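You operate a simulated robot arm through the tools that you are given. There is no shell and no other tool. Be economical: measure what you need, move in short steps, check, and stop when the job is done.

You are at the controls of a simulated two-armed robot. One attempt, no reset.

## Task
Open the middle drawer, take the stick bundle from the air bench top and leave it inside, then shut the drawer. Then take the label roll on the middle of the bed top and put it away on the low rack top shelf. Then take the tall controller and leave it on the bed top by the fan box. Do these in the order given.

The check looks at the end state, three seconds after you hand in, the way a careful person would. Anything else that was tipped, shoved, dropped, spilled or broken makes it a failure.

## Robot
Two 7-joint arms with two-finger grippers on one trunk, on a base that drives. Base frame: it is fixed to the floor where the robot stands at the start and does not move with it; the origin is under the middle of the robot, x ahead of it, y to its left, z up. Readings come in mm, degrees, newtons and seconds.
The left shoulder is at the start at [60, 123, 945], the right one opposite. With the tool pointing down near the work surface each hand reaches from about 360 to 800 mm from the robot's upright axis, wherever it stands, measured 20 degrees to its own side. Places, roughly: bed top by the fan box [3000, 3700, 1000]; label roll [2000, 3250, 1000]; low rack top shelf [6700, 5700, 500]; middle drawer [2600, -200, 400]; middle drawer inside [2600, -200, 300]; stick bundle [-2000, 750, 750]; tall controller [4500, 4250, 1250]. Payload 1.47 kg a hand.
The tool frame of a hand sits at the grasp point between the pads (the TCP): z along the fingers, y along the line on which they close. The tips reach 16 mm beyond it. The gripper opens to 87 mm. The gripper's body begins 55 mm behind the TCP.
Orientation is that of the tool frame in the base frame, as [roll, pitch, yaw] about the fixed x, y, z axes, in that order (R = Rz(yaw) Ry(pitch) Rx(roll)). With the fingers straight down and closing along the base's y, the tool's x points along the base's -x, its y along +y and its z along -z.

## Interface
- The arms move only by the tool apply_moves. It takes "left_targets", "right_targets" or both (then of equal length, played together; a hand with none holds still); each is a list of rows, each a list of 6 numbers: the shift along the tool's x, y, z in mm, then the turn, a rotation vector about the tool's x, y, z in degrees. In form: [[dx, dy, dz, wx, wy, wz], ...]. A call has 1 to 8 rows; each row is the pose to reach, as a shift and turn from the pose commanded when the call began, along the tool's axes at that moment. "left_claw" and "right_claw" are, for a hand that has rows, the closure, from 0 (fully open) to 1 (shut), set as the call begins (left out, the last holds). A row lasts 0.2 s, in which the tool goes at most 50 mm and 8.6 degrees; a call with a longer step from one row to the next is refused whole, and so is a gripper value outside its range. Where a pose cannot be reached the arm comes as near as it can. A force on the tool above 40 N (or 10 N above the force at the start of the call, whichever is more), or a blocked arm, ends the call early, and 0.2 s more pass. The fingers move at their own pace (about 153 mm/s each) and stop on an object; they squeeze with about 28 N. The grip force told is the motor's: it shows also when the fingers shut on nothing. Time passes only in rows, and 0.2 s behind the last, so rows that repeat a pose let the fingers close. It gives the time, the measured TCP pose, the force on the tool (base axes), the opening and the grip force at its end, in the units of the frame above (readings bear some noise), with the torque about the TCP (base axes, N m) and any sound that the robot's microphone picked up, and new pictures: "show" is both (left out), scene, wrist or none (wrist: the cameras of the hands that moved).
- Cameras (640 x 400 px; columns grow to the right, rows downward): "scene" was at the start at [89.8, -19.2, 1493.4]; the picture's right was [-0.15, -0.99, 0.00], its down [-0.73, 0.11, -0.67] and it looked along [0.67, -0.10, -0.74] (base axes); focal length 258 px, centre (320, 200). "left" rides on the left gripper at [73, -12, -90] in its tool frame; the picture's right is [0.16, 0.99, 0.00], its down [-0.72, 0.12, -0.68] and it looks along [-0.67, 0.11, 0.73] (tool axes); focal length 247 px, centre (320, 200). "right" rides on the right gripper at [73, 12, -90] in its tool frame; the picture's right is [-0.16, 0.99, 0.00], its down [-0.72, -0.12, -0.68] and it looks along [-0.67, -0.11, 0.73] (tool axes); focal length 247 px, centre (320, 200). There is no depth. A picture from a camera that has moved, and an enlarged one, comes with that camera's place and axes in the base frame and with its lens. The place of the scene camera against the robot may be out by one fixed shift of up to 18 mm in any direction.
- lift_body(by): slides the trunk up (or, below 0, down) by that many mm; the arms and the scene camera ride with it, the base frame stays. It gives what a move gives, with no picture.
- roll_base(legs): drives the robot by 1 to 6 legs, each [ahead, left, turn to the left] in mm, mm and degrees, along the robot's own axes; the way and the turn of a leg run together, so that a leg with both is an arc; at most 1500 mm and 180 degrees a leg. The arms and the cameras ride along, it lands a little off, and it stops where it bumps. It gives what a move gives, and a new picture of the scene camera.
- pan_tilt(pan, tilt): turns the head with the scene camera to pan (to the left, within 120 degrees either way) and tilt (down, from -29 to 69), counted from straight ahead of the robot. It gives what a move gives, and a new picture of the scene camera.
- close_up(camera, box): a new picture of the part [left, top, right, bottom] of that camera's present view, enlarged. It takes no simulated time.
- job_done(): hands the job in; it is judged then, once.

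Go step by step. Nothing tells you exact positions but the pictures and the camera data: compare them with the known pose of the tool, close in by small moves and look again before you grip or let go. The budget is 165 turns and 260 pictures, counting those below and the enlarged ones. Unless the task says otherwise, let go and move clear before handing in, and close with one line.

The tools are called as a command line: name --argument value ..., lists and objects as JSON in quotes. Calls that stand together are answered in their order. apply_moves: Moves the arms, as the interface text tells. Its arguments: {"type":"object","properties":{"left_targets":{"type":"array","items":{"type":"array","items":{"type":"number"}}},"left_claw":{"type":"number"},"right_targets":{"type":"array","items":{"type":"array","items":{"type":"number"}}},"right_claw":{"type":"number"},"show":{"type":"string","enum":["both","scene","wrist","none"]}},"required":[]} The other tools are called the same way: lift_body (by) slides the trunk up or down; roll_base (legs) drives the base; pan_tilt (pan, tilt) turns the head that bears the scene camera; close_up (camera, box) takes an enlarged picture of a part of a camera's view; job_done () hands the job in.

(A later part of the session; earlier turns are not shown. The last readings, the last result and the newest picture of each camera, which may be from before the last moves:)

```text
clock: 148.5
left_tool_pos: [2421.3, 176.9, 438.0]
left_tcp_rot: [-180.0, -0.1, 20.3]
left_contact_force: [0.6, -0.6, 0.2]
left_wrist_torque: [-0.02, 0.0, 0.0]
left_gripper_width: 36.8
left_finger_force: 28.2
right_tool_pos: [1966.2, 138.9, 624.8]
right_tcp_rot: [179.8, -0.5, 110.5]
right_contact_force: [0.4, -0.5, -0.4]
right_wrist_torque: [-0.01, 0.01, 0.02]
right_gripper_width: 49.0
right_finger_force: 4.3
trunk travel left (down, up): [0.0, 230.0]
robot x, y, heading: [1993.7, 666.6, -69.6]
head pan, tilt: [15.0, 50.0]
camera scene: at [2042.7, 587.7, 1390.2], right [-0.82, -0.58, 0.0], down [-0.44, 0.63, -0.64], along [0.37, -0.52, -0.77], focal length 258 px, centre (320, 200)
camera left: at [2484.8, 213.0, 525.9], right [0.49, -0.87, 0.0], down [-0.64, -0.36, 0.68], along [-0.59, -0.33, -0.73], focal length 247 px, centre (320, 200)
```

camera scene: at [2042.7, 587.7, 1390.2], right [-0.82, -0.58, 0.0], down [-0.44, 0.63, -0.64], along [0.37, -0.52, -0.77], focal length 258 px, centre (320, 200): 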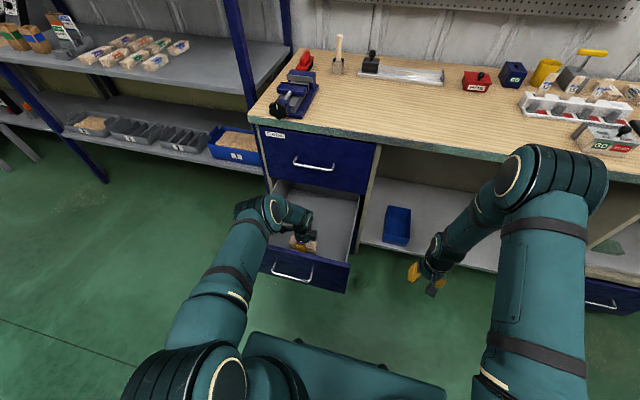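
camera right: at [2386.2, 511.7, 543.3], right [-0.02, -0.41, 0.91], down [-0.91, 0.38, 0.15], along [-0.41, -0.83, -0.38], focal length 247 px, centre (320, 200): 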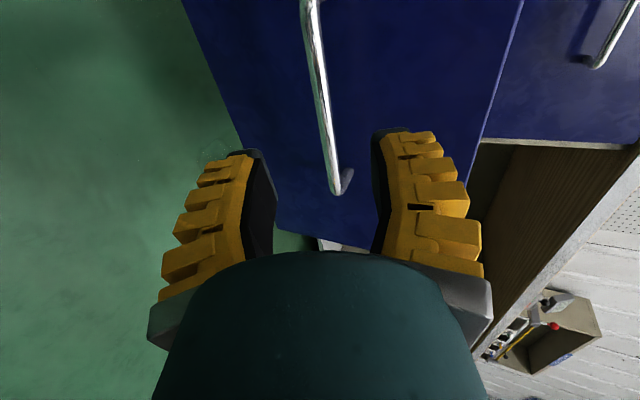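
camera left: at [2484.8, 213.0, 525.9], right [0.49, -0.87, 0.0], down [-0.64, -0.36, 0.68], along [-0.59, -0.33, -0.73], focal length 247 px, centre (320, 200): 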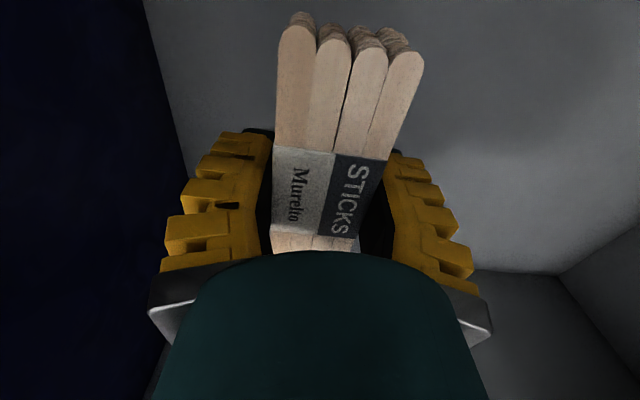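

apply_moves --left_targets '[[0, 0, 14, 0, 0, 0], [0, 0, 28, 0, 0, 0], [0, 0, 42, 0, 0, 0], [0, 0, 56, 0, 0, 0], [0, 0, 66, 0, 0, 0], [0, 0, 76, 0, 0, 0], [0, 0, 86, 0, 0, 0], [0, 0, 96, 0, 0, 0]]'

```text
clock: 150.3
left_tool_pos: [2418.1, 174.3, 370.3]
left_tcp_rot: [179.9, 0.0, 20.3]
left_contact_force: [-0.5, 1.2, -0.5]
left_wrist_torque: [-0.02, -0.02, 0.02]
left_gripper_width: 37.1
left_finger_force: 28.0
left hand out of reach, approached as far as the arm can: row 6, 7, 8
right_tool_pos: [1965.4, 138.9, 624.2]
right_tcp_rot: [179.8, -0.4, 110.5]
right_contact_force: [-0.3, -0.9, 0.0]
right_wrist_torque: [0.03, -0.05, -0.05]
right_gripper_width: 49.3
right_finger_force: 4.0
trunk travel left (down, up): [0.0, 230.0]
robot x, y, heading: [1995.5, 667.9, -69.9]
head pan, tilt: [15.0, 50.0]
camera scene: at [2042.6, 587.9, 1390.3], right [-0.82, -0.58, 0.0], down [-0.44, 0.62, -0.64], along [0.37, -0.52, -0.77], focal length 258 px, centre (320, 200)
camera left: at [2482.0, 211.5, 459.7], right [0.49, -0.87, 0.0], down [-0.64, -0.36, 0.68], along [-0.59, -0.34, -0.73], focal length 247 px, centre (320, 200)
```

scene: 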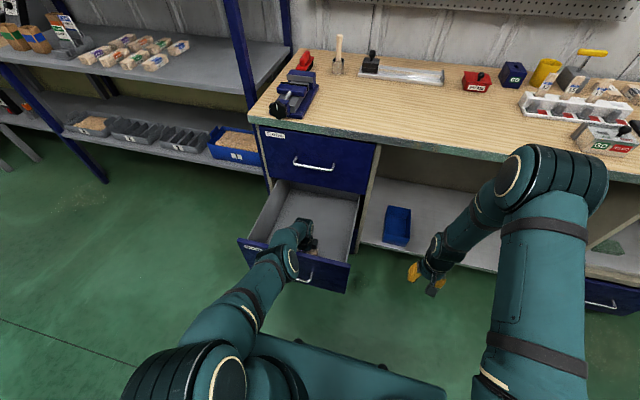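
left: 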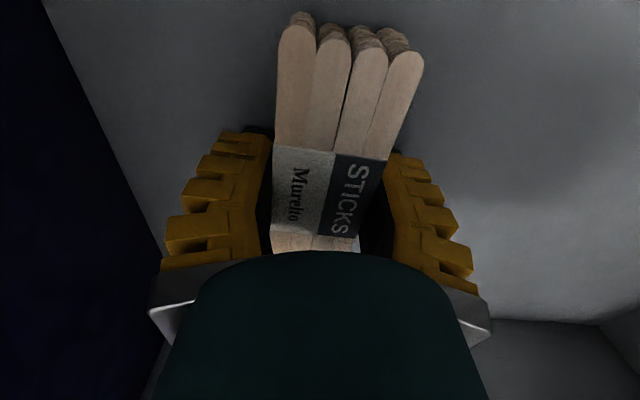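

The bundle is at most a couple of centimetres above the drawer floor and the arm is at its reach limit. I'll release here gently.

apply_moves --left_targets '[[0, 0, 0, 0, 0, 0], [0, 0, 0, 0, 0, 0], [0, 0, 0, 0, 0, 0]]' --left_claw 0.3 --show "wrist"

```text
clock: 151.1
left_tool_pos: [2417.9, 174.3, 372.0]
left_tcp_rot: [179.8, 0.0, 20.4]
left_contact_force: [0.1, -0.6, -0.1]
left_wrist_torque: [0.03, 0.0, 0.0]
left_gripper_width: 65.5
left_finger_force: 2.9
right_tool_pos: [1964.5, 138.1, 624.4]
right_tcp_rot: [179.8, -0.6, 110.5]
right_contact_force: [0.5, 0.4, 0.3]
right_wrist_torque: [0.02, 0.02, -0.06]
right_gripper_width: 49.0
right_finger_force: 3.8
trunk travel left (down, up): [0.0, 230.0]
robot x, y, heading: [1996.3, 669.8, -69.8]
head pan, tilt: [15.0, 50.0]
camera left: at [2482.0, 211.5, 459.7], right [0.49, -0.87, 0.0], down [-0.64, -0.36, 0.68], along [-0.59, -0.34, -0.73], focal length 247 px, centre (320, 200)
```

left: 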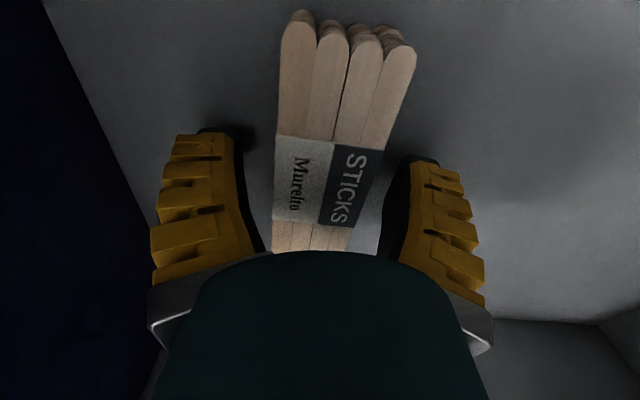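

The bundle settled flat after only a few millimetres. Now I raise the hand straight out.

apply_moves --left_targets '[[0, 0, -40, 0, 0, 0], [0, 0, -85, 0, 0, 0], [0, 0, -130, 0, 0, 0], [0, 0, -175, 0, 0, 0], [0, 0, -220, 0, 0, 0], [0, 0, -265, 0, 0, 0], [0, 0, -310, 0, 0, 0], [0, 0, -355, 0, 0, 0]]' --left_claw 0

```text
clock: 152.9
left_tool_pos: [2417.0, 173.4, 730.1]
left_tcp_rot: [179.9, -0.1, 20.4]
left_contact_force: [0.9, -0.3, 0.2]
left_wrist_torque: [0.02, -0.03, 0.01]
left_gripper_width: 86.9
left_finger_force: 0.0
right_tool_pos: [1965.7, 138.2, 625.3]
right_tcp_rot: [179.8, -0.5, 110.5]
right_contact_force: [-0.3, 0.2, 0.3]
right_wrist_torque: [-0.02, 0.02, -0.01]
right_gripper_width: 49.3
right_finger_force: 3.8
trunk travel left (down, up): [0.0, 230.0]
robot x, y, heading: [1993.5, 670.4, -69.9]
head pan, tilt: [15.0, 50.0]
camera scene: at [2042.3, 588.4, 1390.3], right [-0.82, -0.58, 0.0], down [-0.44, 0.62, -0.64], along [0.37, -0.52, -0.77], focal length 258 px, centre (320, 200)
camera left: at [2480.5, 210.5, 818.8], right [0.49, -0.87, 0.0], down [-0.64, -0.36, 0.68], along [-0.59, -0.33, -0.73], focal length 247 px, centre (320, 200)
```

scene: 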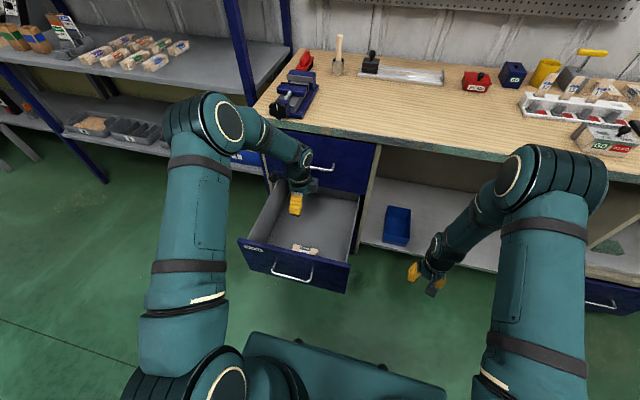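
left: 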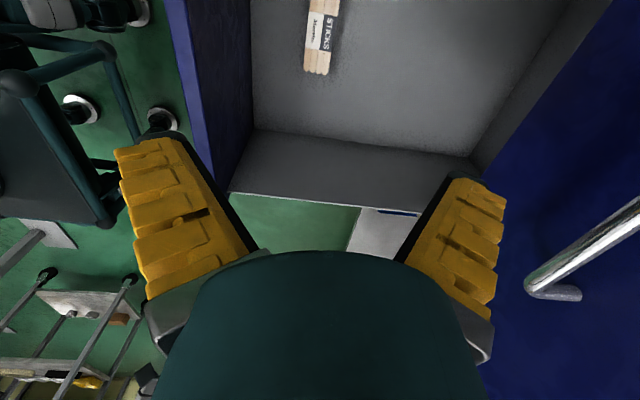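

The bundle is in the drawer. To shut it, I'll back off and turn the left hand to point forward with closed fingers to push the front.

roll_base --legs '[[-260, 0, 0.3]]'

apply_moves --left_targets '[[0, 0, 0, -4.1, -4.1, -6.08], [0, 0, 0, -8.2, -8.2, -12.16], [0, 0, 0, -12.3, -12.3, -18.24], [0, 0, 0, -16.4, -16.4, -24.3], [0, 0, 0, -20.5, -20.5, -30.4], [0, 0, 0, -24.6, -24.6, -36.5], [0, 0, 0, -28.7, -28.7, -42.6]]' --left_claw 1 --show "none"

apply_moves --left_targets '[[0, 0, 0, -4.0, -4.0, -5.95], [0, 0, 0, -8.0, -8.0, -11.9], [0, 0, 0, -12.0, -12.0, -17.85], [0, 0, 0, -16.0, -16.0, -23.8], [0, 0, 0, -20.0, -20.0, -29.7], [0, 0, 0, -24.1, -24.1, -35.7]]'

```text
clock: 154.7
left_tool_pos: [2334.6, 410.8, 729.3]
left_tcp_rot: [-179.9, 0.0, 20.9]
left_contact_force: [0.0, 0.3, -0.5]
left_wrist_torque: [0.01, 0.0, 0.01]
left_gripper_width: 87.3
left_finger_force: 0.0
right_tool_pos: [1882.5, 372.0, 623.6]
right_tcp_rot: [179.7, -0.3, 111.2]
right_contact_force: [0.4, -0.1, -0.9]
right_wrist_torque: [-0.01, 0.02, 0.02]
right_gripper_width: 49.1
right_finger_force: 3.7
trunk travel left (down, up): [0.0, 230.0]
robot x, y, heading: [1907.3, 901.2, -69.0]
head pan, tilt: [15.0, 50.0]
camera scene: at [1955.2, 822.4, 1390.3], right [-0.81, -0.59, 0.0], down [-0.45, 0.62, -0.64], along [0.38, -0.52, -0.77], focal length 258 px, centre (320, 200)
```

scene: 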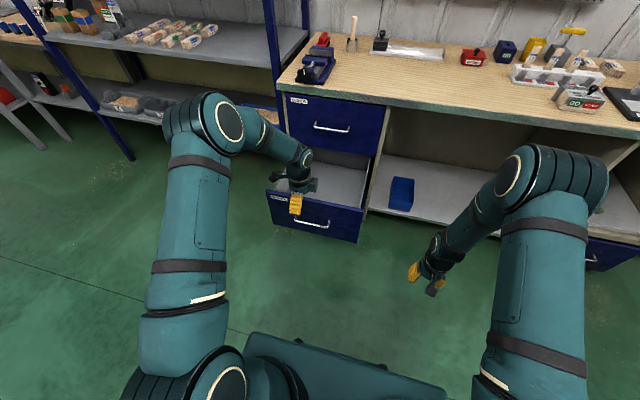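

```text
clock: 156.3
left_tool_pos: [2334.9, 410.8, 731.0]
left_tcp_rot: [162.2, 36.1, 59.7]
left_contact_force: [0.7, 0.4, 0.1]
left_wrist_torque: [0.01, 0.02, -0.01]
left_gripper_width: 0.0
left_finger_force: 28.3
right_tool_pos: [1883.5, 370.3, 625.6]
right_tcp_rot: [179.9, -0.5, 111.1]
right_contact_force: [-0.3, -0.2, 0.8]
right_wrist_torque: [0.0, -0.03, 0.0]
right_gripper_width: 49.3
right_finger_force: 4.1
trunk travel left (down, up): [0.0, 230.0]
robot x, y, heading: [1904.8, 903.3, -69.1]
head pan, tilt: [15.0, 50.0]
```

```text
clock: 157.7
left_tool_pos: [2334.5, 411.1, 729.6]
left_tcp_rot: [180.0, 68.0, 111.1]
left_contact_force: [-0.3, 0.1, 0.5]
left_wrist_torque: [-0.01, 0.02, 0.02]
left_gripper_width: 0.1
left_finger_force: 28.4
right_tool_pos: [1882.7, 371.8, 625.1]
right_tcp_rot: [179.8, -0.6, 111.1]
right_contact_force: [0.5, 0.6, -0.2]
right_wrist_torque: [0.02, 0.02, 0.01]
right_gripper_width: 49.3
right_finger_force: 3.9
trunk travel left (down, up): [0.0, 230.0]
robot x, y, heading: [1908.2, 900.2, -69.0]
head pan, tilt: [15.0, 50.0]
camera scene: at [1955.5, 821.6, 1390.2], right [-0.81, -0.59, 0.0], down [-0.45, 0.62, -0.64], along [0.38, -0.52, -0.77], focal length 258 px, centre (320, 200)
camera left: at [2283.3, 510.1, 694.9], right [0.9, 0.41, -0.15], down [-0.02, 0.38, 0.93], along [0.43, -0.83, 0.35], focal length 247 px, centre (320, 200)
```

scene: 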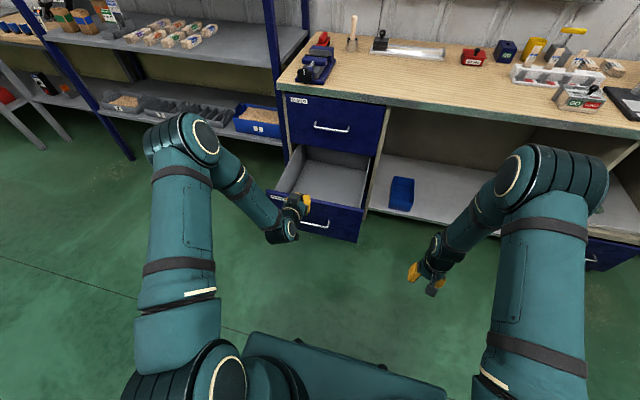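
left: 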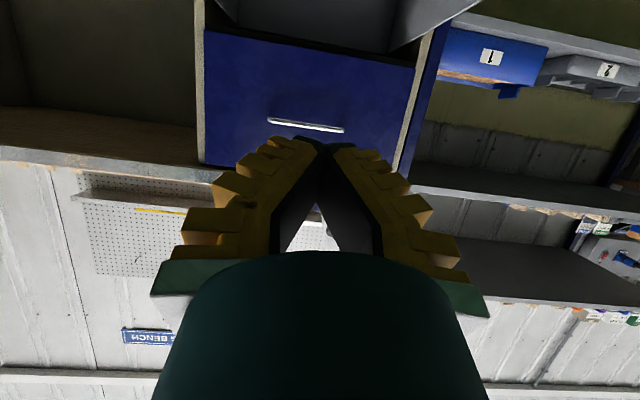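

apply_moves --left_targets '[[40, 0, 16, 0, 0, 0], [80, 0, 32, 0, 0, 0], [120, 0, 48, 0, 0, 0], [160, 0, 64, 0, 0, 0], [199, 0, 80, 0, 0, 0]]'

```text
clock: 158.9
left_tool_pos: [2335.7, 410.8, 515.1]
left_tcp_rot: [180.0, 68.0, 111.1]
left_contact_force: [-0.9, 0.3, 0.1]
left_wrist_torque: [0.02, -0.03, -0.01]
left_gripper_width: 0.0
left_finger_force: 28.1
right_tool_pos: [1882.7, 371.8, 623.5]
right_tcp_rot: [179.8, -0.5, 111.1]
right_contact_force: [0.5, 0.0, 0.2]
right_wrist_torque: [-0.03, -0.02, 0.04]
right_gripper_width: 49.0
right_finger_force: 3.8
trunk travel left (down, up): [0.0, 230.0]
robot x, y, heading: [1903.6, 902.2, -69.2]
head pan, tilt: [15.0, 50.0]
camera scene: at [1955.6, 821.6, 1390.2], right [-0.81, -0.59, 0.0], down [-0.45, 0.62, -0.64], along [0.38, -0.52, -0.77], focal length 258 px, centre (320, 200)
camera left: at [2284.3, 510.9, 479.8], right [0.9, 0.41, -0.15], down [-0.02, 0.38, 0.93], along [0.43, -0.83, 0.35], focal length 247 px, centre (320, 200)
```

scene: 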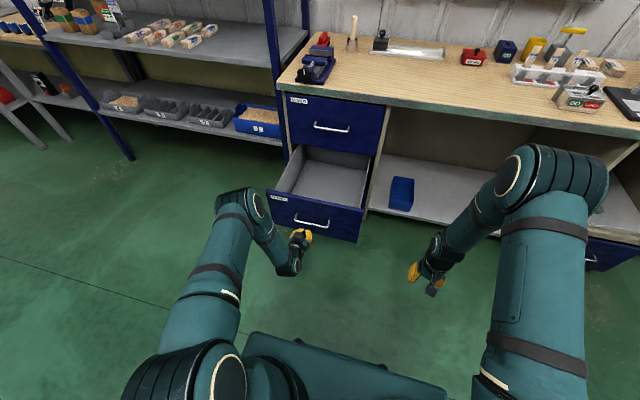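
left: 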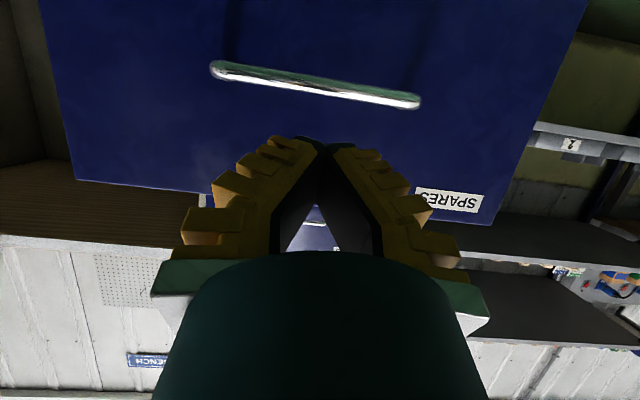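

The fingertips are aligned above the handle on the drawer face. I'll drive forward to push it shut.

roll_base --legs '[[90, 0, 0], [50, 0, 0], [50, 0, 0], [60, 0, 0], [60, 0, 0], [60, 0, 0]]'

```text
clock: 162.7
left_tool_pos: [2465.2, 66.4, 515.4]
left_tcp_rot: [-180.0, 67.9, 110.8]
left_contact_force: [0.3, -0.4, -0.4]
left_wrist_torque: [0.02, -0.02, 0.0]
left_gripper_width: 0.0
left_finger_force: 27.5
right_tool_pos: [2013.4, 26.9, 623.1]
right_tcp_rot: [179.8, -0.4, 111.0]
right_contact_force: [0.5, 0.3, -0.1]
right_wrist_torque: [-0.01, 0.0, -0.01]
right_gripper_width: 49.3
right_finger_force: 4.1
trunk travel left (down, up): [0.0, 230.0]
robot x, y, heading: [2037.3, 557.5, -69.2]
head pan, tilt: [15.0, 50.0]
camera scene: at [2086.7, 476.6, 1390.2], right [-0.81, -0.58, 0.0], down [-0.45, 0.62, -0.64], along [0.38, -0.52, -0.77], focal length 258 px, centre (320, 200)
```

scene: 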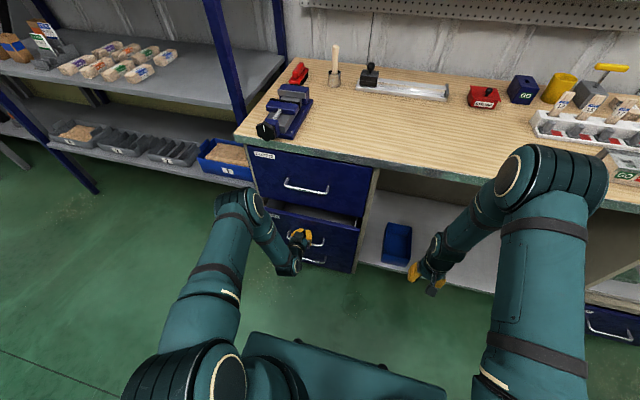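

apply_moves --left_targets '[[-8, 0, 19, 0, 0, 0], [-15, 0, 37, 0, 0, 0], [-22, 0, 54, 0, 0, 0], [-27, 0, 66, 0, 0, 0], [-31, 0, 77, 0, 0, 0], [-35, 0, 87, 0, 0, 0]]'

```text
clock: 163.7
left_tool_pos: [2487.6, 8.7, 515.8]
left_tcp_rot: [-180.0, 67.6, 110.9]
left_contact_force: [-7.4, 17.4, 10.8]
left_wrist_torque: [-0.28, -0.09, 0.0]
left_gripper_width: 6.1
left_finger_force: 27.0
right_tool_pos: [2012.9, 28.1, 624.4]
right_tcp_rot: [179.8, -0.5, 111.0]
right_contact_force: [1.1, -0.2, -0.8]
right_wrist_torque: [0.01, 0.01, 0.0]
right_gripper_width: 49.4
right_finger_force: 4.2
trunk travel left (down, up): [0.0, 230.0]
robot x, y, heading: [2040.4, 554.4, -69.1]
head pan, tilt: [15.0, 50.0]
stopped in row 4 (left hand): the force on the tool passed its limit at 55 N (the readings are from after the stop); the commanded pose is now the measured one
camera scene: at [2085.4, 479.2, 1390.5], right [-0.81, -0.59, 0.0], down [-0.45, 0.62, -0.64], along [0.38, -0.52, -0.77], focal length 258 px, centre (320, 200)
camera left: at [2435.8, 107.8, 480.8], right [0.9, 0.41, -0.15], down [-0.02, 0.37, 0.93], along [0.43, -0.83, 0.34], focal length 247 px, centre (320, 200)
```

scene: 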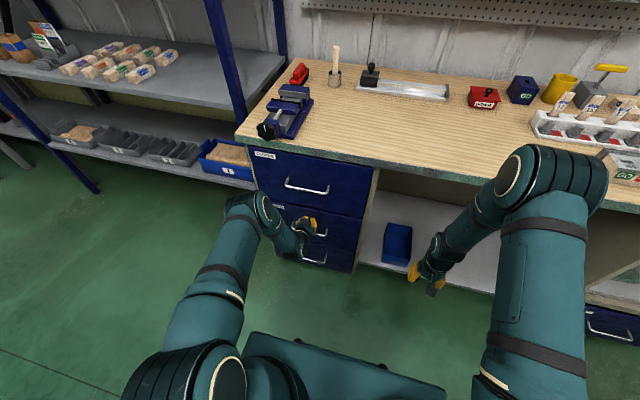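
left: 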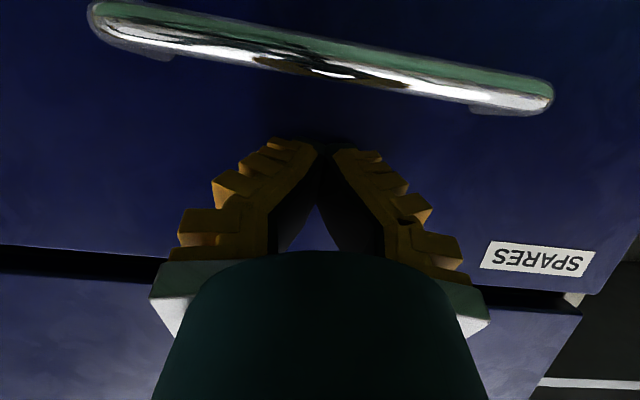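

The drawer came to a hard stop. I'll back off and inspect.

roll_base --legs '[[-250, 0, 0]]'

close_up --camera "scene" --box '[230, 60, 400, 270]'

```text
clock: 165.5
left_tool_pos: [2397.3, 238.4, 515.7]
left_tcp_rot: [-179.9, 67.6, 110.8]
left_contact_force: [-0.6, -0.6, -0.8]
left_wrist_torque: [0.02, -0.01, -0.02]
left_gripper_width: 0.0
left_finger_force: 27.6
right_tool_pos: [1924.4, 260.8, 625.0]
right_tcp_rot: [179.7, -0.5, 110.9]
right_contact_force: [-0.6, 0.5, 0.1]
right_wrist_torque: [0.0, -0.02, 0.03]
right_gripper_width: 48.8
right_finger_force: 4.1
trunk travel left (down, up): [0.0, 230.0]
robot x, y, heading: [1948.2, 788.9, -69.4]
head pan, tilt: [15.0, 50.0]
camera scene: at [1997.7, 710.8, 1390.3], right [-0.81, -0.58, 0.0], down [-0.45, 0.62, -0.64], along [0.37, -0.52, -0.77], focal length 258 px, centre (320, 200)
```

scene: 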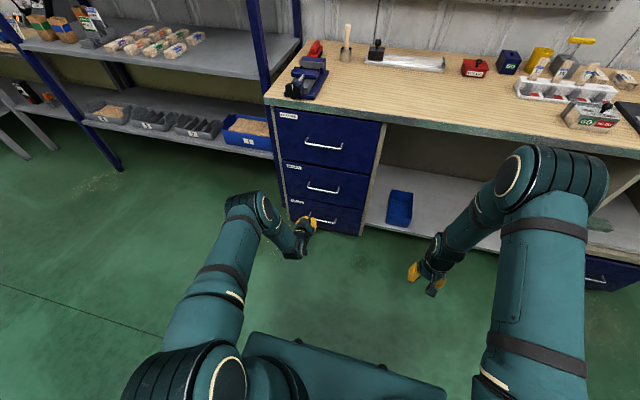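

```text
1.90 times, centred on (315, 165) of scene
camera zoom: at [1997.7, 710.8, 1390.3], right [-0.81, -0.58, 0.0], down [-0.45, 0.62, -0.64], along [0.37, -0.52, -0.77], focal length 491 px, centre (330, 267)
```

zoom: 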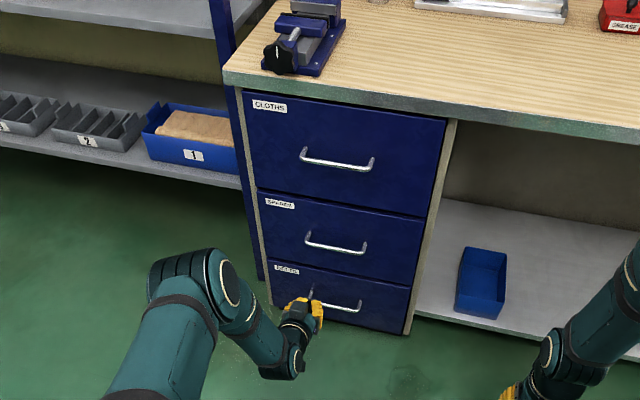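

The drawer is shut flush. I'll restore the left hand to pointing down, raise the trunk, and look toward the machine line for the label roll.

apply_moves --left_targets '[[-20, 0, -10, 0, 8.45, 0], [-40, 0, -20, 0, 16.9, 0], [-60, 0, -30, 0, 25.35, 0], [-80, 0, -40, 0, 33.8, 0], [-90, 0, -50, 0, 42.25, 0], [-100, 0, -60, 0, 50.7, 0], [-110, 0, -70, 0, 59.15, 0], [-120, 0, -80, 0, 67.6, 0]]' --left_claw 0 --show "none"

lift_body --by 230

roll_base --legs '[[-150, -400, 0], [0, 0, 90], [0, 0, 90]]'

pan_tilt --pan 0 --tilt 15

```text
clock: 167.3
left_tool_pos: [2386.9, 263.2, 656.0]
left_tcp_rot: [-180.0, 0.0, 110.7]
left_contact_force: [-0.9, -0.2, -0.2]
left_wrist_torque: [0.0, -0.04, 0.03]
left_gripper_width: 87.0
left_finger_force: 0.0
right_tool_pos: [1923.6, 260.8, 623.7]
right_tcp_rot: [179.8, -0.5, 110.8]
right_contact_force: [-0.1, -0.8, -0.1]
right_wrist_torque: [0.01, -0.01, -0.02]
right_gripper_width: 49.1
right_finger_force: 3.7
trunk travel left (down, up): [0.0, 230.0]
robot x, y, heading: [1948.5, 786.3, -69.1]
head pan, tilt: [15.0, 50.0]
```

```text
clock: 169.8
left_tool_pos: [2387.3, 263.4, 885.2]
left_tcp_rot: [-179.9, 0.0, 110.5]
left_contact_force: [-0.6, -0.2, -0.9]
left_wrist_torque: [-0.01, 0.0, 0.03]
left_gripper_width: 86.9
left_finger_force: 0.1
right_tool_pos: [1923.0, 261.4, 853.9]
right_tcp_rot: [179.8, -0.5, 110.8]
right_contact_force: [-0.4, 0.4, 0.4]
right_wrist_torque: [0.0, -0.01, -0.01]
right_gripper_width: 49.3
right_finger_force: 3.9
trunk travel left (down, up): [-230.0, 0.0]
robot x, y, heading: [1947.8, 789.3, -69.4]
head pan, tilt: [15.0, 50.0]
```

```text
clock: 178.4
left_tool_pos: [2016.7, 1286.5, 892.0]
left_tcp_rot: [-178.9, 1.5, -153.1]
left_contact_force: [4.8, -11.9, 1.1]
left_wrist_torque: [0.12, 0.05, 0.06]
left_gripper_width: 77.4
left_finger_force: 0.0
right_tool_pos: [2064.1, 837.6, 854.1]
right_tcp_rot: [179.8, -0.5, -151.8]
right_contact_force: [0.7, 0.3, 0.1]
right_wrist_torque: [-0.03, -0.01, 0.01]
right_gripper_width: 49.0
right_finger_force: 4.3
trunk travel left (down, up): [-230.0, 0.0]
robot x, y, heading: [1533.6, 795.1, 28.2]
head pan, tilt: [15.0, 50.0]
stopped in leg 3: the force on the tool passed its limit at 57 N (the readings are from after the stop); the commanded pose is now the measured one
camera scene: at [1602.6, 843.0, 1620.3], right [0.68, -0.73, 0.0], down [-0.56, -0.52, -0.64], along [0.47, 0.44, -0.77], focal length 258 px, centre (320, 200)
```

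scene: 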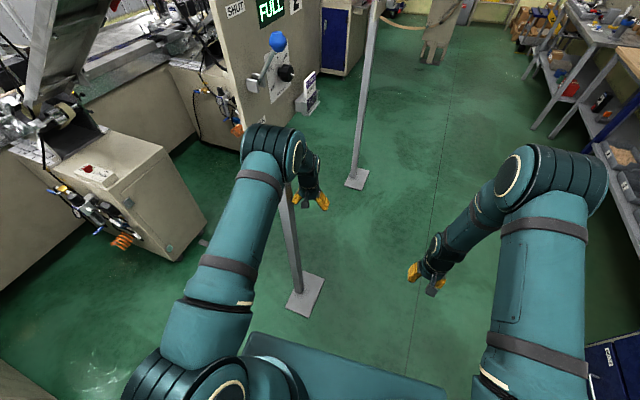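

```text
clock: 179.4
left_tool_pos: [2016.3, 1287.5, 892.7]
left_tcp_rot: [-179.2, 1.4, -153.0]
left_contact_force: [7.3, -16.7, 2.8]
left_wrist_torque: [0.28, 0.12, -0.07]
left_gripper_width: 74.4
left_finger_force: 0.2
right_tool_pos: [2063.9, 836.8, 854.2]
right_tcp_rot: [179.7, -0.5, -151.7]
right_contact_force: [0.3, 0.1, 0.6]
right_wrist_torque: [-0.01, 0.0, 0.03]
right_gripper_width: 48.7
right_finger_force: 4.5
trunk travel left (down, up): [-230.0, 0.0]
robot x, y, heading: [1538.8, 794.9, 28.5]
head pan, tilt: [0.0, 15.0]
camera scene: at [1629.7, 833.3, 1673.9], right [0.47, -0.88, 0.0], down [-0.23, -0.12, -0.97], along [0.85, 0.46, -0.26], focal length 258 px, centre (320, 200)
```

scene: 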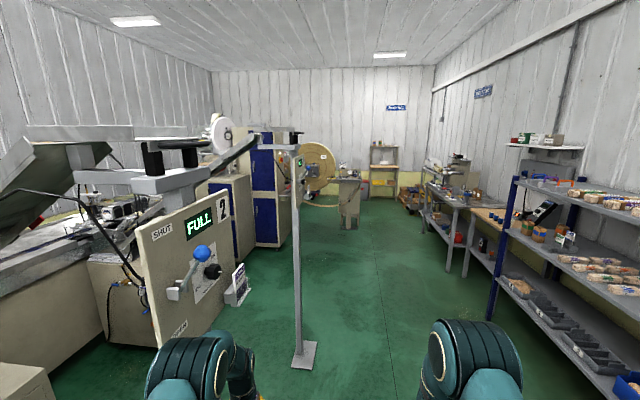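

The left hand lightly touched a fixed post. I'll back away, go along the aisle to opposite the gap between the posts, and turn toward the machine line.

roll_base --legs '[[-100, -100, 0], [0, 0, -8.5], [1200, -90, 0], [0, 0, 90]]'

```text
clock: 191.1
left_tool_pos: [2250.5, 1512.0, 893.3]
left_tcp_rot: [-179.1, 1.4, -72.8]
left_contact_force: [0.0, -0.1, -1.0]
left_wrist_torque: [-0.02, 0.0, 0.01]
left_gripper_width: 87.1
left_finger_force: 0.0
right_tool_pos: [2705.5, 1483.7, 854.5]
right_tcp_rot: [179.8, -0.5, -71.6]
right_contact_force: [0.1, -0.8, 0.0]
right_wrist_torque: [0.02, 0.01, 0.0]
right_gripper_width: 48.9
right_finger_force: 4.1
trunk travel left (down, up): [-230.0, 0.0]
robot x, y, heading: [2659.3, 957.1, 108.0]
head pan, tilt: [0.0, 15.0]
camera scene: at [2626.3, 1047.0, 1674.0], right [0.95, 0.31, 0.0], down [0.08, -0.25, -0.97], along [-0.3, 0.92, -0.26], focal length 258 px, centre (320, 200)
```

scene: 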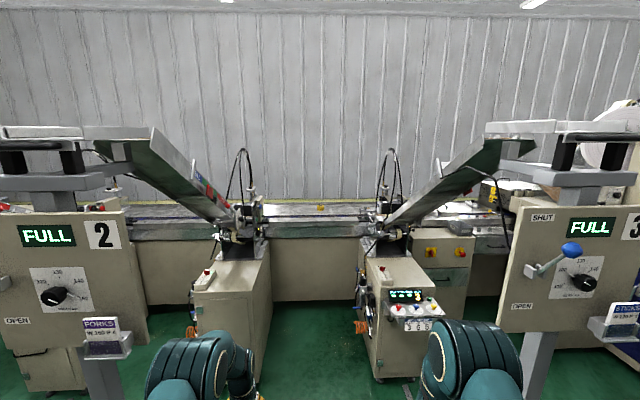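

close_up --camera "scene" --box '[180, 140, 500, 340]'

close_up --camera "scene" --box '[260, 180, 380, 255]'

```text
2.00 times, centred on (340, 240) of scene
camera zoom: at [2626.3, 1047.0, 1674.0], right [0.95, 0.31, 0.0], down [0.08, -0.25, -0.97], along [-0.3, 0.92, -0.26], focal length 516 px, centre (280, 120)
```

zoom: 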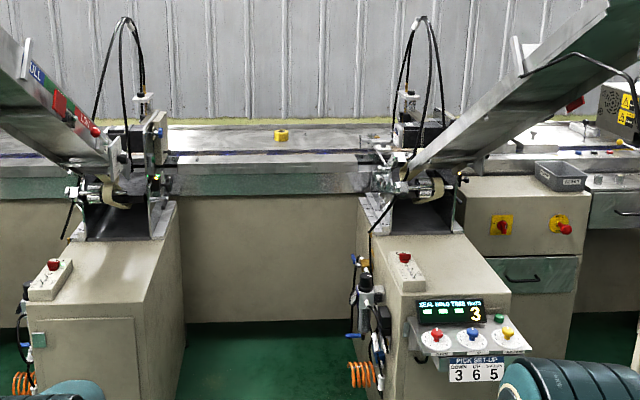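

```text
5.33 times, centred on (320, 218) of scene
camera zoom: at [2626.3, 1047.0, 1674.0], right [0.95, 0.31, 0.0], down [0.08, -0.25, -0.97], along [-0.3, 0.92, -0.26], focal length 1376 px, centre (320, 107)
```

zoom: 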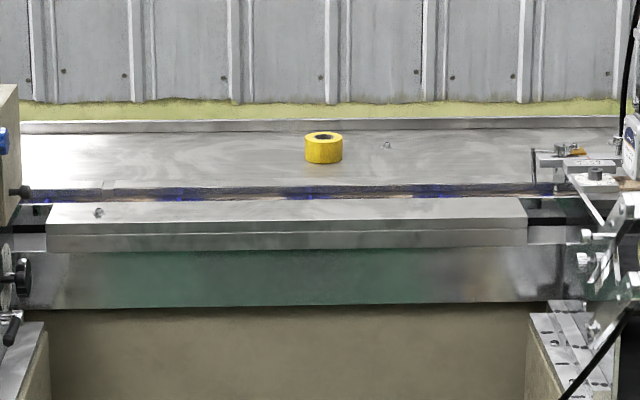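

The yellow roll stands on the bed between the two infeed units, about (1913, 3250). I'll raise and tuck both hands, then enter the gap between the units step by step.

apply_moves --left_targets '[[25, 0, -31, 0, 0, 0], [50, 0, -62, 0, 0, 0], [75, 0, -93, 0, 0, 0], [100, 0, -125, 0, 0, 0], [125, 0, -156, 0, 0, 0], [150, 0, -187, 0, 0, 0], [175, 0, -218, 0, 0, 0], [200, 0, -250, 0, 0, 0]]' --right_targets '[[6, 0, -36, 0, 0, 0], [12, 0, -72, 0, 0, 0], [18, 0, -108, 0, 0, 0], [24, 0, -144, 0, 0, 0], [30, 0, -180, 0, 0, 0], [36, 0, -216, 0, 0, 0], [42, 0, -252, 0, 0, 0], [48, 0, -288, 0, 0, 0]]' --right_claw 0 --show "none"

roll_base --legs '[[0, 0, 1.5], [900, 30, 0]]'

pan_tilt --pan 0 --tilt 45

```text
clock: 192.9
left_tool_pos: [2306.8, 1314.5, 1139.2]
left_tcp_rot: [-179.1, 1.5, -72.8]
left_contact_force: [0.8, -0.4, 0.0]
left_wrist_torque: [0.04, -0.01, 0.03]
left_gripper_width: 87.2
left_finger_force: 0.1
right_tool_pos: [2720.3, 1438.7, 1142.8]
right_tcp_rot: [179.8, -0.5, -71.6]
right_contact_force: [0.2, -0.2, 0.4]
right_wrist_torque: [0.03, 0.03, 0.03]
right_gripper_width: 87.0
right_finger_force: 0.1
trunk travel left (down, up): [-230.0, 0.0]
robot x, y, heading: [2657.2, 960.7, 108.4]
head pan, tilt: [0.0, 15.0]
```

```text
clock: 197.9
left_tool_pos: [1969.8, 2130.5, 1139.2]
left_tcp_rot: [-179.1, 1.3, -71.2]
left_contact_force: [0.4, 1.0, 0.0]
left_wrist_torque: [0.01, 0.03, 0.01]
left_gripper_width: 86.9
left_finger_force: 0.2
right_tool_pos: [2379.6, 2267.1, 1139.4]
right_tcp_rot: [179.8, -0.5, -70.0]
right_contact_force: [0.2, 0.9, -0.7]
right_wrist_torque: [-0.02, -0.01, -0.04]
right_gripper_width: 87.0
right_finger_force: 0.1
trunk travel left (down, up): [-230.0, 0.0]
robot x, y, heading: [2330.3, 1777.9, 109.6]
head pan, tilt: [0.0, 15.0]
camera scene: at [2297.0, 1869.3, 1674.0], right [0.94, 0.34, 0.0], down [0.09, -0.24, -0.97], along [-0.33, 0.91, -0.26], focal length 258 px, centre (320, 200)
```

scene: 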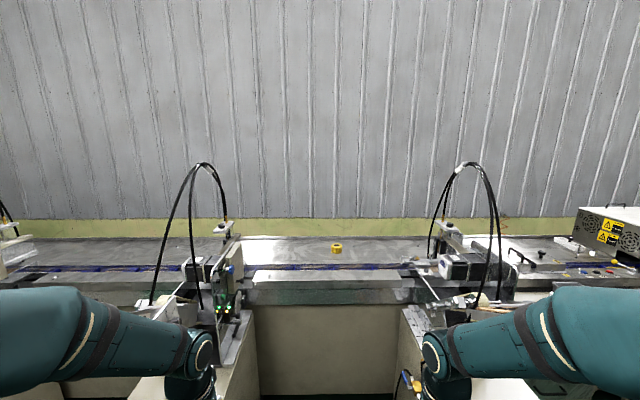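

```text
clock: 198.9
left_tool_pos: [1970.8, 2129.9, 1138.1]
left_tcp_rot: [-179.1, 1.4, -71.3]
left_contact_force: [0.2, 0.0, -0.3]
left_wrist_torque: [0.01, 0.01, 0.01]
left_gripper_width: 86.7
left_finger_force: 0.1
right_tool_pos: [2378.5, 2266.5, 1140.2]
right_tcp_rot: [179.8, -0.5, -70.0]
right_contact_force: [0.6, -0.6, 1.5]
right_wrist_torque: [0.0, -0.01, -0.01]
right_gripper_width: 87.1
right_finger_force: 0.0
trunk travel left (down, up): [-230.0, 0.0]
robot x, y, heading: [2331.2, 1779.0, 110.0]
head pan, tilt: [0.0, 45.0]
camera scene: at [2301.2, 1857.7, 1627.2], right [0.94, 0.34, 0.0], down [0.24, -0.66, -0.71], along [-0.24, 0.67, -0.71], focal length 258 px, centre (320, 200)
```

scene: 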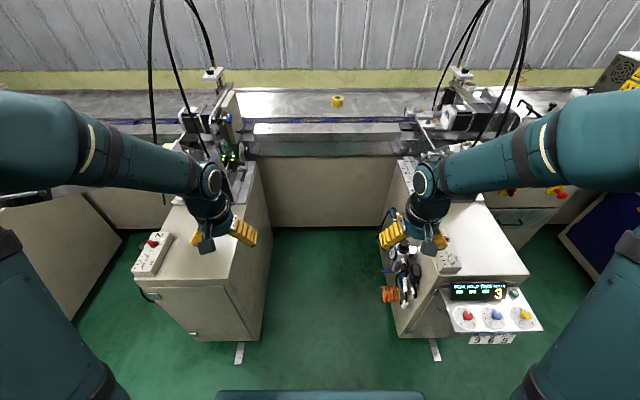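

Raised hands spread the elbows too wide for the gap. I'll tuck the left hand low and extend the right hand forward with a 45° tilt so the robot is narrow.

apply_moves --left_targets '[[6, 0, 36, 0, 0, 0], [12, 0, 72, 0, 0, 0], [18, 0, 108, 0, 0, 0], [24, 0, 144, 0, 0, 0], [30, 0, 180, 0, 0, 0], [36, 0, 216, 0, 0, 0], [42, 0, 252, 0, 0, 0], [48, 0, 288, 0, 0, 0]]' --right_targets '[[-32, 12, 0, 0, -5.6, 0], [-64, 24, 0, 0, -11.2, 0], [-96, 36, 0, 0, -16.9, 0], [-128, 48, 0, 0, -22.5, 0], [-160, 60, 0, 0, -28, 0], [-192, 72, 0, 0, -33.7, 0], [-224, 84, 0, 0, -39.3, 0], [-256, 96, 0, 0, -45, 0]]'

```text
clock: 200.7
left_tool_pos: [1988.4, 2095.6, 849.4]
left_tcp_rot: [-179.1, 1.4, -71.2]
left_contact_force: [-0.9, 0.1, 0.1]
left_wrist_torque: [-0.02, -0.02, 0.01]
left_gripper_width: 87.0
left_finger_force: 0.0
right_tool_pos: [2199.2, 2474.5, 1139.7]
right_tcp_rot: [179.7, 44.5, -70.2]
right_contact_force: [0.8, 0.6, -0.3]
right_wrist_torque: [-0.01, -0.03, -0.01]
right_gripper_width: 86.8
right_finger_force: 0.1
trunk travel left (down, up): [-230.0, 0.0]
robot x, y, heading: [2327.6, 1781.6, 110.0]
head pan, tilt: [0.0, 45.0]
camera scene: at [2299.5, 1858.8, 1627.0], right [0.94, 0.34, 0.0], down [0.24, -0.67, -0.71], along [-0.24, 0.66, -0.71], focal length 258 px, centre (320, 200)
camera right: at [2227.5, 2363.5, 1152.0], right [-0.97, -0.23, 0.11], down [0.1, 0.08, 0.99], along [-0.24, 0.97, -0.05], focal length 247 px, centre (320, 200)
camera left: at [2021.7, 2028.4, 935.9], right [-0.88, -0.47, -0.02], down [-0.35, 0.63, 0.69], along [-0.31, 0.62, -0.72], focal length 247 px, centre (320, 200)
```

scene: 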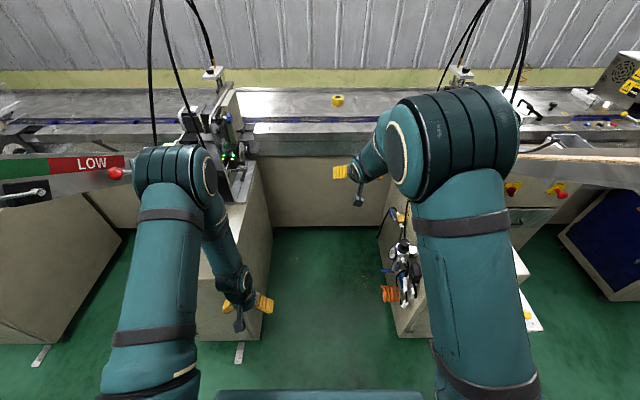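
right: 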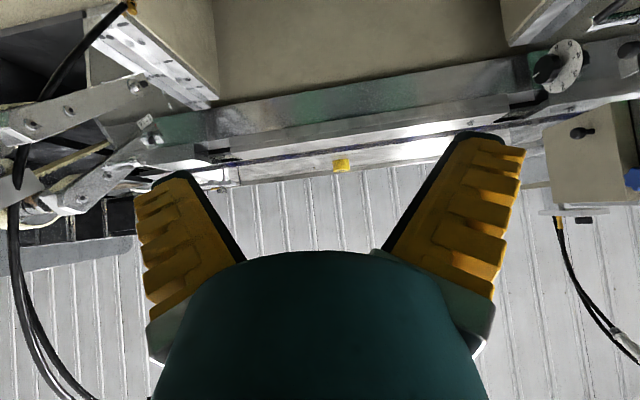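
left: 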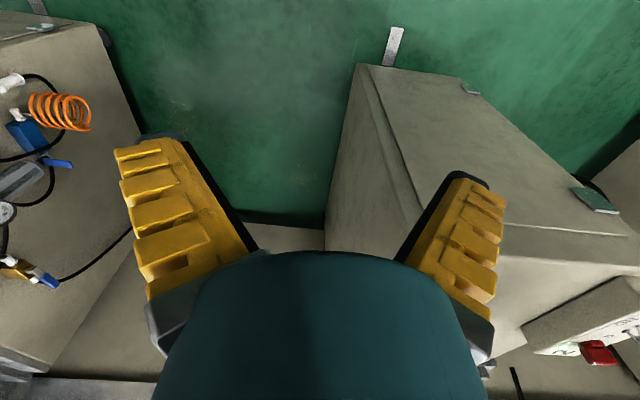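

apply_moves --left_targets '[[0, -40, 0, 0, 0, 0], [10, -80, 0, 0, 0, 0]]' --show "none"

roll_base --legs '[[350, -20, 0]]'

```text
clock: 201.3
left_tool_pos: [2068.0, 2111.4, 851.3]
left_tcp_rot: [-179.1, 1.3, -71.2]
left_contact_force: [-0.2, -0.6, 0.1]
left_wrist_torque: [0.02, 0.01, -0.03]
left_gripper_width: 87.0
left_finger_force: 0.1
right_tool_pos: [2201.9, 2474.4, 1140.8]
right_tcp_rot: [179.6, 44.5, -70.3]
right_contact_force: [0.9, 1.0, -0.9]
right_wrist_torque: [-0.01, 0.02, 0.02]
right_gripper_width: 87.2
right_finger_force: 0.0
trunk travel left (down, up): [-230.0, 0.0]
robot x, y, heading: [2333.3, 1777.5, 109.6]
head pan, tilt: [0.0, 45.0]
```

```text
clock: 203.6
left_tool_pos: [1968.3, 2443.5, 850.0]
left_tcp_rot: [-179.1, 1.4, -71.3]
left_contact_force: [0.0, -0.6, 0.3]
left_wrist_torque: [-0.03, 0.01, 0.02]
left_gripper_width: 86.9
left_finger_force: 0.2
right_tool_pos: [2103.8, 2807.2, 1139.8]
right_tcp_rot: [179.6, 44.5, -70.3]
right_contact_force: [0.1, -0.4, -1.0]
right_wrist_torque: [0.0, 0.01, 0.02]
right_gripper_width: 86.9
right_finger_force: 0.0
trunk travel left (down, up): [-230.0, 0.0]
robot x, y, heading: [2232.7, 2107.2, 109.8]
head pan, tilt: [0.0, 45.0]
camera scene: at [2203.3, 2190.2, 1627.1], right [0.94, 0.34, 0.0], down [0.24, -0.67, -0.71], along [-0.24, 0.67, -0.71], focal length 258 px, centre (320, 200)
```

scene: 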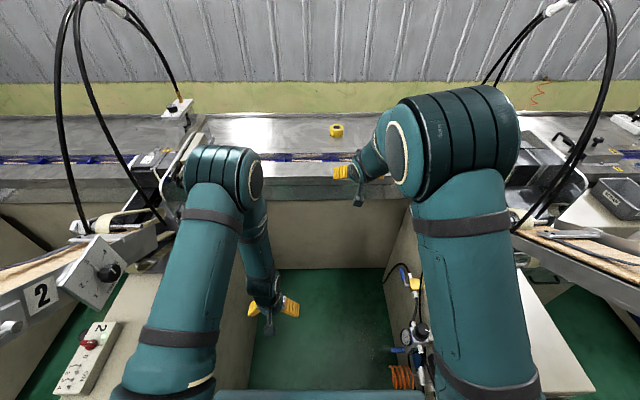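

roll_base --legs '[[200, 30, 0]]'

```text
clock: 205.2
left_tool_pos: [1871.6, 2630.1, 850.6]
left_tcp_rot: [-179.2, 1.3, -71.3]
left_contact_force: [-0.5, 0.5, -1.1]
left_wrist_torque: [0.0, -0.03, 0.0]
left_gripper_width: 86.8
left_finger_force: 0.1
right_tool_pos: [2005.6, 2992.8, 1139.1]
right_tcp_rot: [179.6, 44.4, -70.2]
right_contact_force: [0.5, -0.1, -0.6]
right_wrist_torque: [0.0, 0.0, 0.02]
right_gripper_width: 86.9
right_finger_force: 0.0
trunk travel left (down, up): [-230.0, 0.0]
robot x, y, heading: [2132.8, 2296.9, 109.7]
head pan, tilt: [0.0, 45.0]
camera scene: at [2104.6, 2377.8, 1627.1], right [0.94, 0.34, 0.0], down [0.24, -0.67, -0.71], along [-0.24, 0.67, -0.71], focal length 258 px, centre (320, 200)
```

scene: 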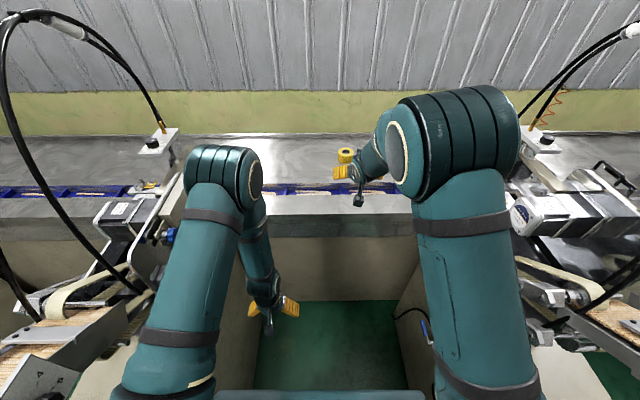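

roll_base --legs '[[180, 0, 0]]'

close_up --camera "right" --box '[0, 0, 640, 400]'

```text
clock: 206.7
left_tool_pos: [1812.1, 2800.2, 851.5]
left_tcp_rot: [-179.1, 1.3, -71.5]
left_contact_force: [0.3, 0.3, -0.5]
left_wrist_torque: [-0.01, 0.01, 0.01]
left_gripper_width: 86.8
left_finger_force: 0.0
right_tool_pos: [1947.5, 3163.3, 1138.7]
right_tcp_rot: [179.7, 44.3, -70.5]
right_contact_force: [-0.3, 0.0, -0.5]
right_wrist_torque: [-0.01, -0.01, -0.02]
right_gripper_width: 86.7
right_finger_force: 0.2
trunk travel left (down, up): [-230.0, 0.0]
robot x, y, heading: [2074.8, 2467.9, 109.7]
head pan, tilt: [0.0, 45.0]
camera scene: at [2044.6, 2547.1, 1627.1], right [0.94, 0.33, 0.0], down [0.24, -0.67, -0.71], along [-0.24, 0.67, -0.71], focal length 258 px, centre (320, 200)
```

scene: 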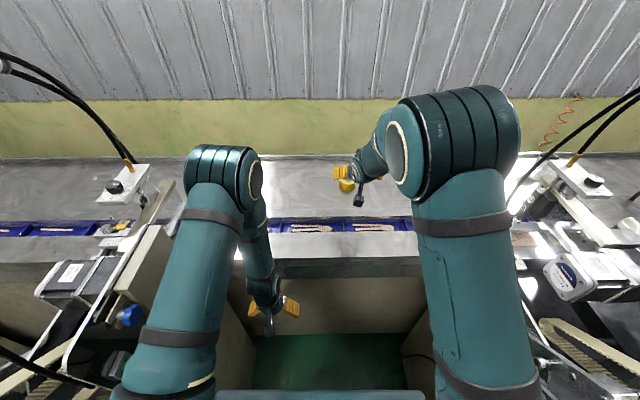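

```text
1.00 times, centred on (320, 200) of right (not enlarged: the box is as wide or as high as the picture)
camera zoom: at [1974.7, 3051.8, 1152.5], right [-0.97, -0.23, 0.11], down [0.1, 0.08, 0.99], along [-0.23, 0.97, -0.05], focal length 247 px, centre (320, 200)
```

zoom: 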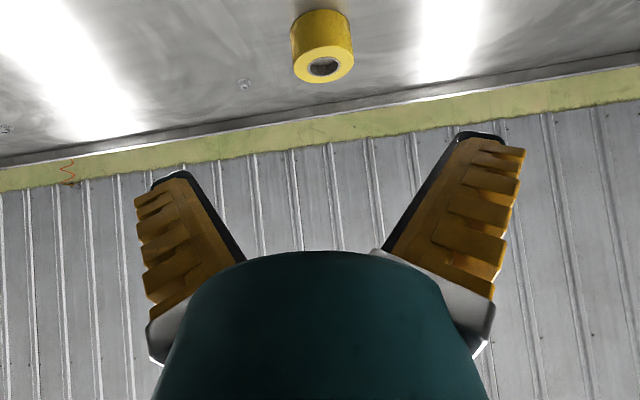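

The roll is about 71 mm wide at about (1890, 3310, 963). I'll move the right hand toward a point just above it.

apply_moves --right_targets '[[-11, 1, 45, 0, 0, 0], [-22, 2, 90, 0, 0, 0], [-33, 4, 135, 0, 0, 0], [-44, 5, 165, 0, 0, 0]]'

```text
clock: 207.7
left_tool_pos: [1811.1, 2803.0, 850.0]
left_tcp_rot: [-179.1, 1.3, -71.5]
left_contact_force: [-0.3, 0.2, 0.2]
left_wrist_torque: [0.01, 0.01, 0.0]
left_gripper_width: 87.3
left_finger_force: 0.1
right_tool_pos: [1893.4, 3300.9, 1052.3]
right_tcp_rot: [179.7, 44.4, -70.5]
right_contact_force: [-0.4, -0.7, 0.5]
right_wrist_torque: [0.02, 0.01, -0.01]
right_gripper_width: 87.1
right_finger_force: 0.1
trunk travel left (down, up): [-230.0, 0.0]
robot x, y, heading: [2075.5, 2466.3, 109.3]
head pan, tilt: [0.0, 45.0]
camera scene: at [2044.8, 2547.1, 1627.1], right [0.94, 0.33, 0.0], down [0.24, -0.67, -0.71], along [-0.24, 0.67, -0.71], focal length 258 px, centre (320, 200)
camera right: at [1921.3, 3189.6, 1065.0], right [-0.97, -0.23, 0.11], down [0.1, 0.08, 0.99], along [-0.23, 0.97, -0.05], focal length 247 px, centre (320, 200)
```

scene: 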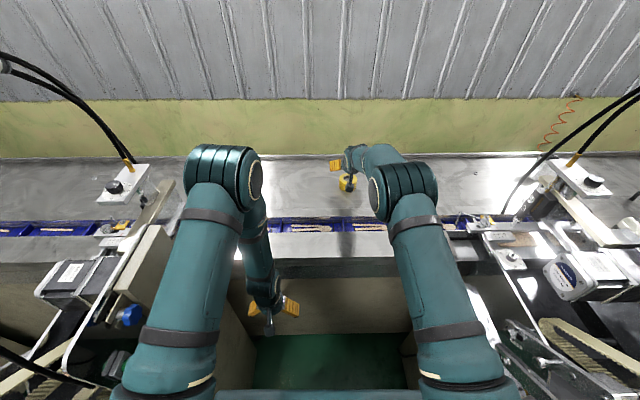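
right: 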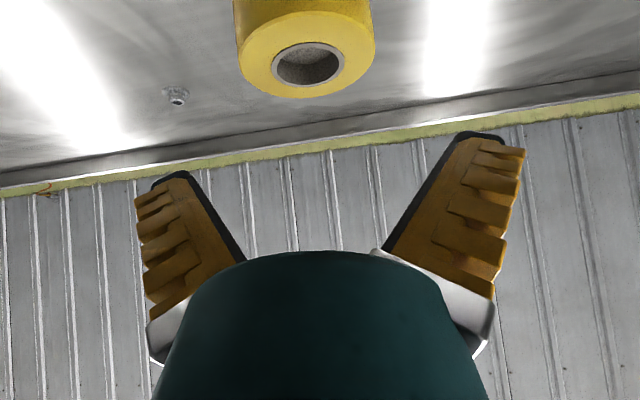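

apply_moves --right_targets '[[0, 0, 8, 0, 7.5, 0], [0, 0, 8, 0, 15, 0], [20, 0, 30, 0, 15, 0], [28, 0, 38, 0, 15, 0]]'

```text
clock: 208.7
left_tool_pos: [1811.6, 2798.5, 851.3]
left_tcp_rot: [-179.1, 1.3, -71.5]
left_contact_force: [0.4, 1.0, 0.1]
left_wrist_torque: [-0.01, -0.01, -0.02]
left_gripper_width: 87.0
left_finger_force: 0.1
right_tool_pos: [1888.7, 3305.3, 1006.3]
right_tcp_rot: [179.7, 29.4, -70.3]
right_contact_force: [0.5, 0.2, 0.6]
right_wrist_torque: [-0.02, -0.02, -0.04]
right_gripper_width: 87.0
right_finger_force: 0.1
trunk travel left (down, up): [-230.0, 0.0]
robot x, y, heading: [2074.2, 2470.3, 109.6]
head pan, tilt: [0.0, 45.0]
camera scene: at [2045.0, 2545.5, 1627.2], right [0.94, 0.33, 0.0], down [0.24, -0.67, -0.71], along [-0.24, 0.67, -0.71], focal length 258 px, centre (320, 200)
camera right: at [1914.2, 3201.0, 1048.9], right [-0.98, -0.2, 0.08], down [0.01, 0.32, 0.95], along [-0.22, 0.93, -0.31], focal length 247 px, centre (320, 200)
```

scene: 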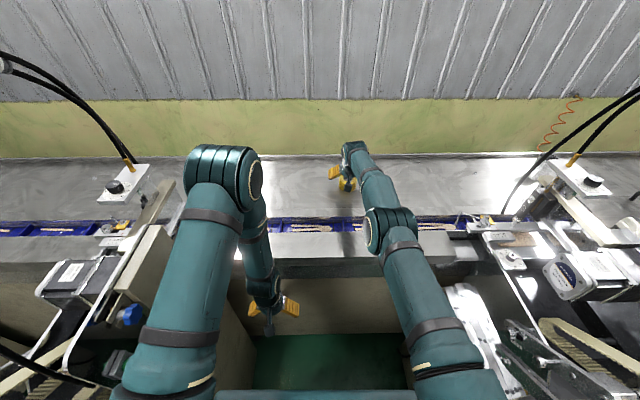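
right: 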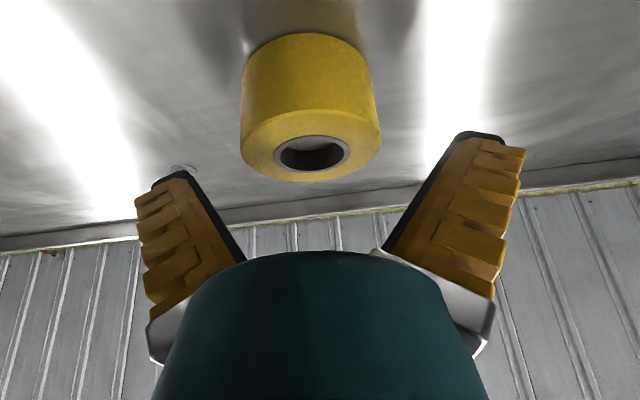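

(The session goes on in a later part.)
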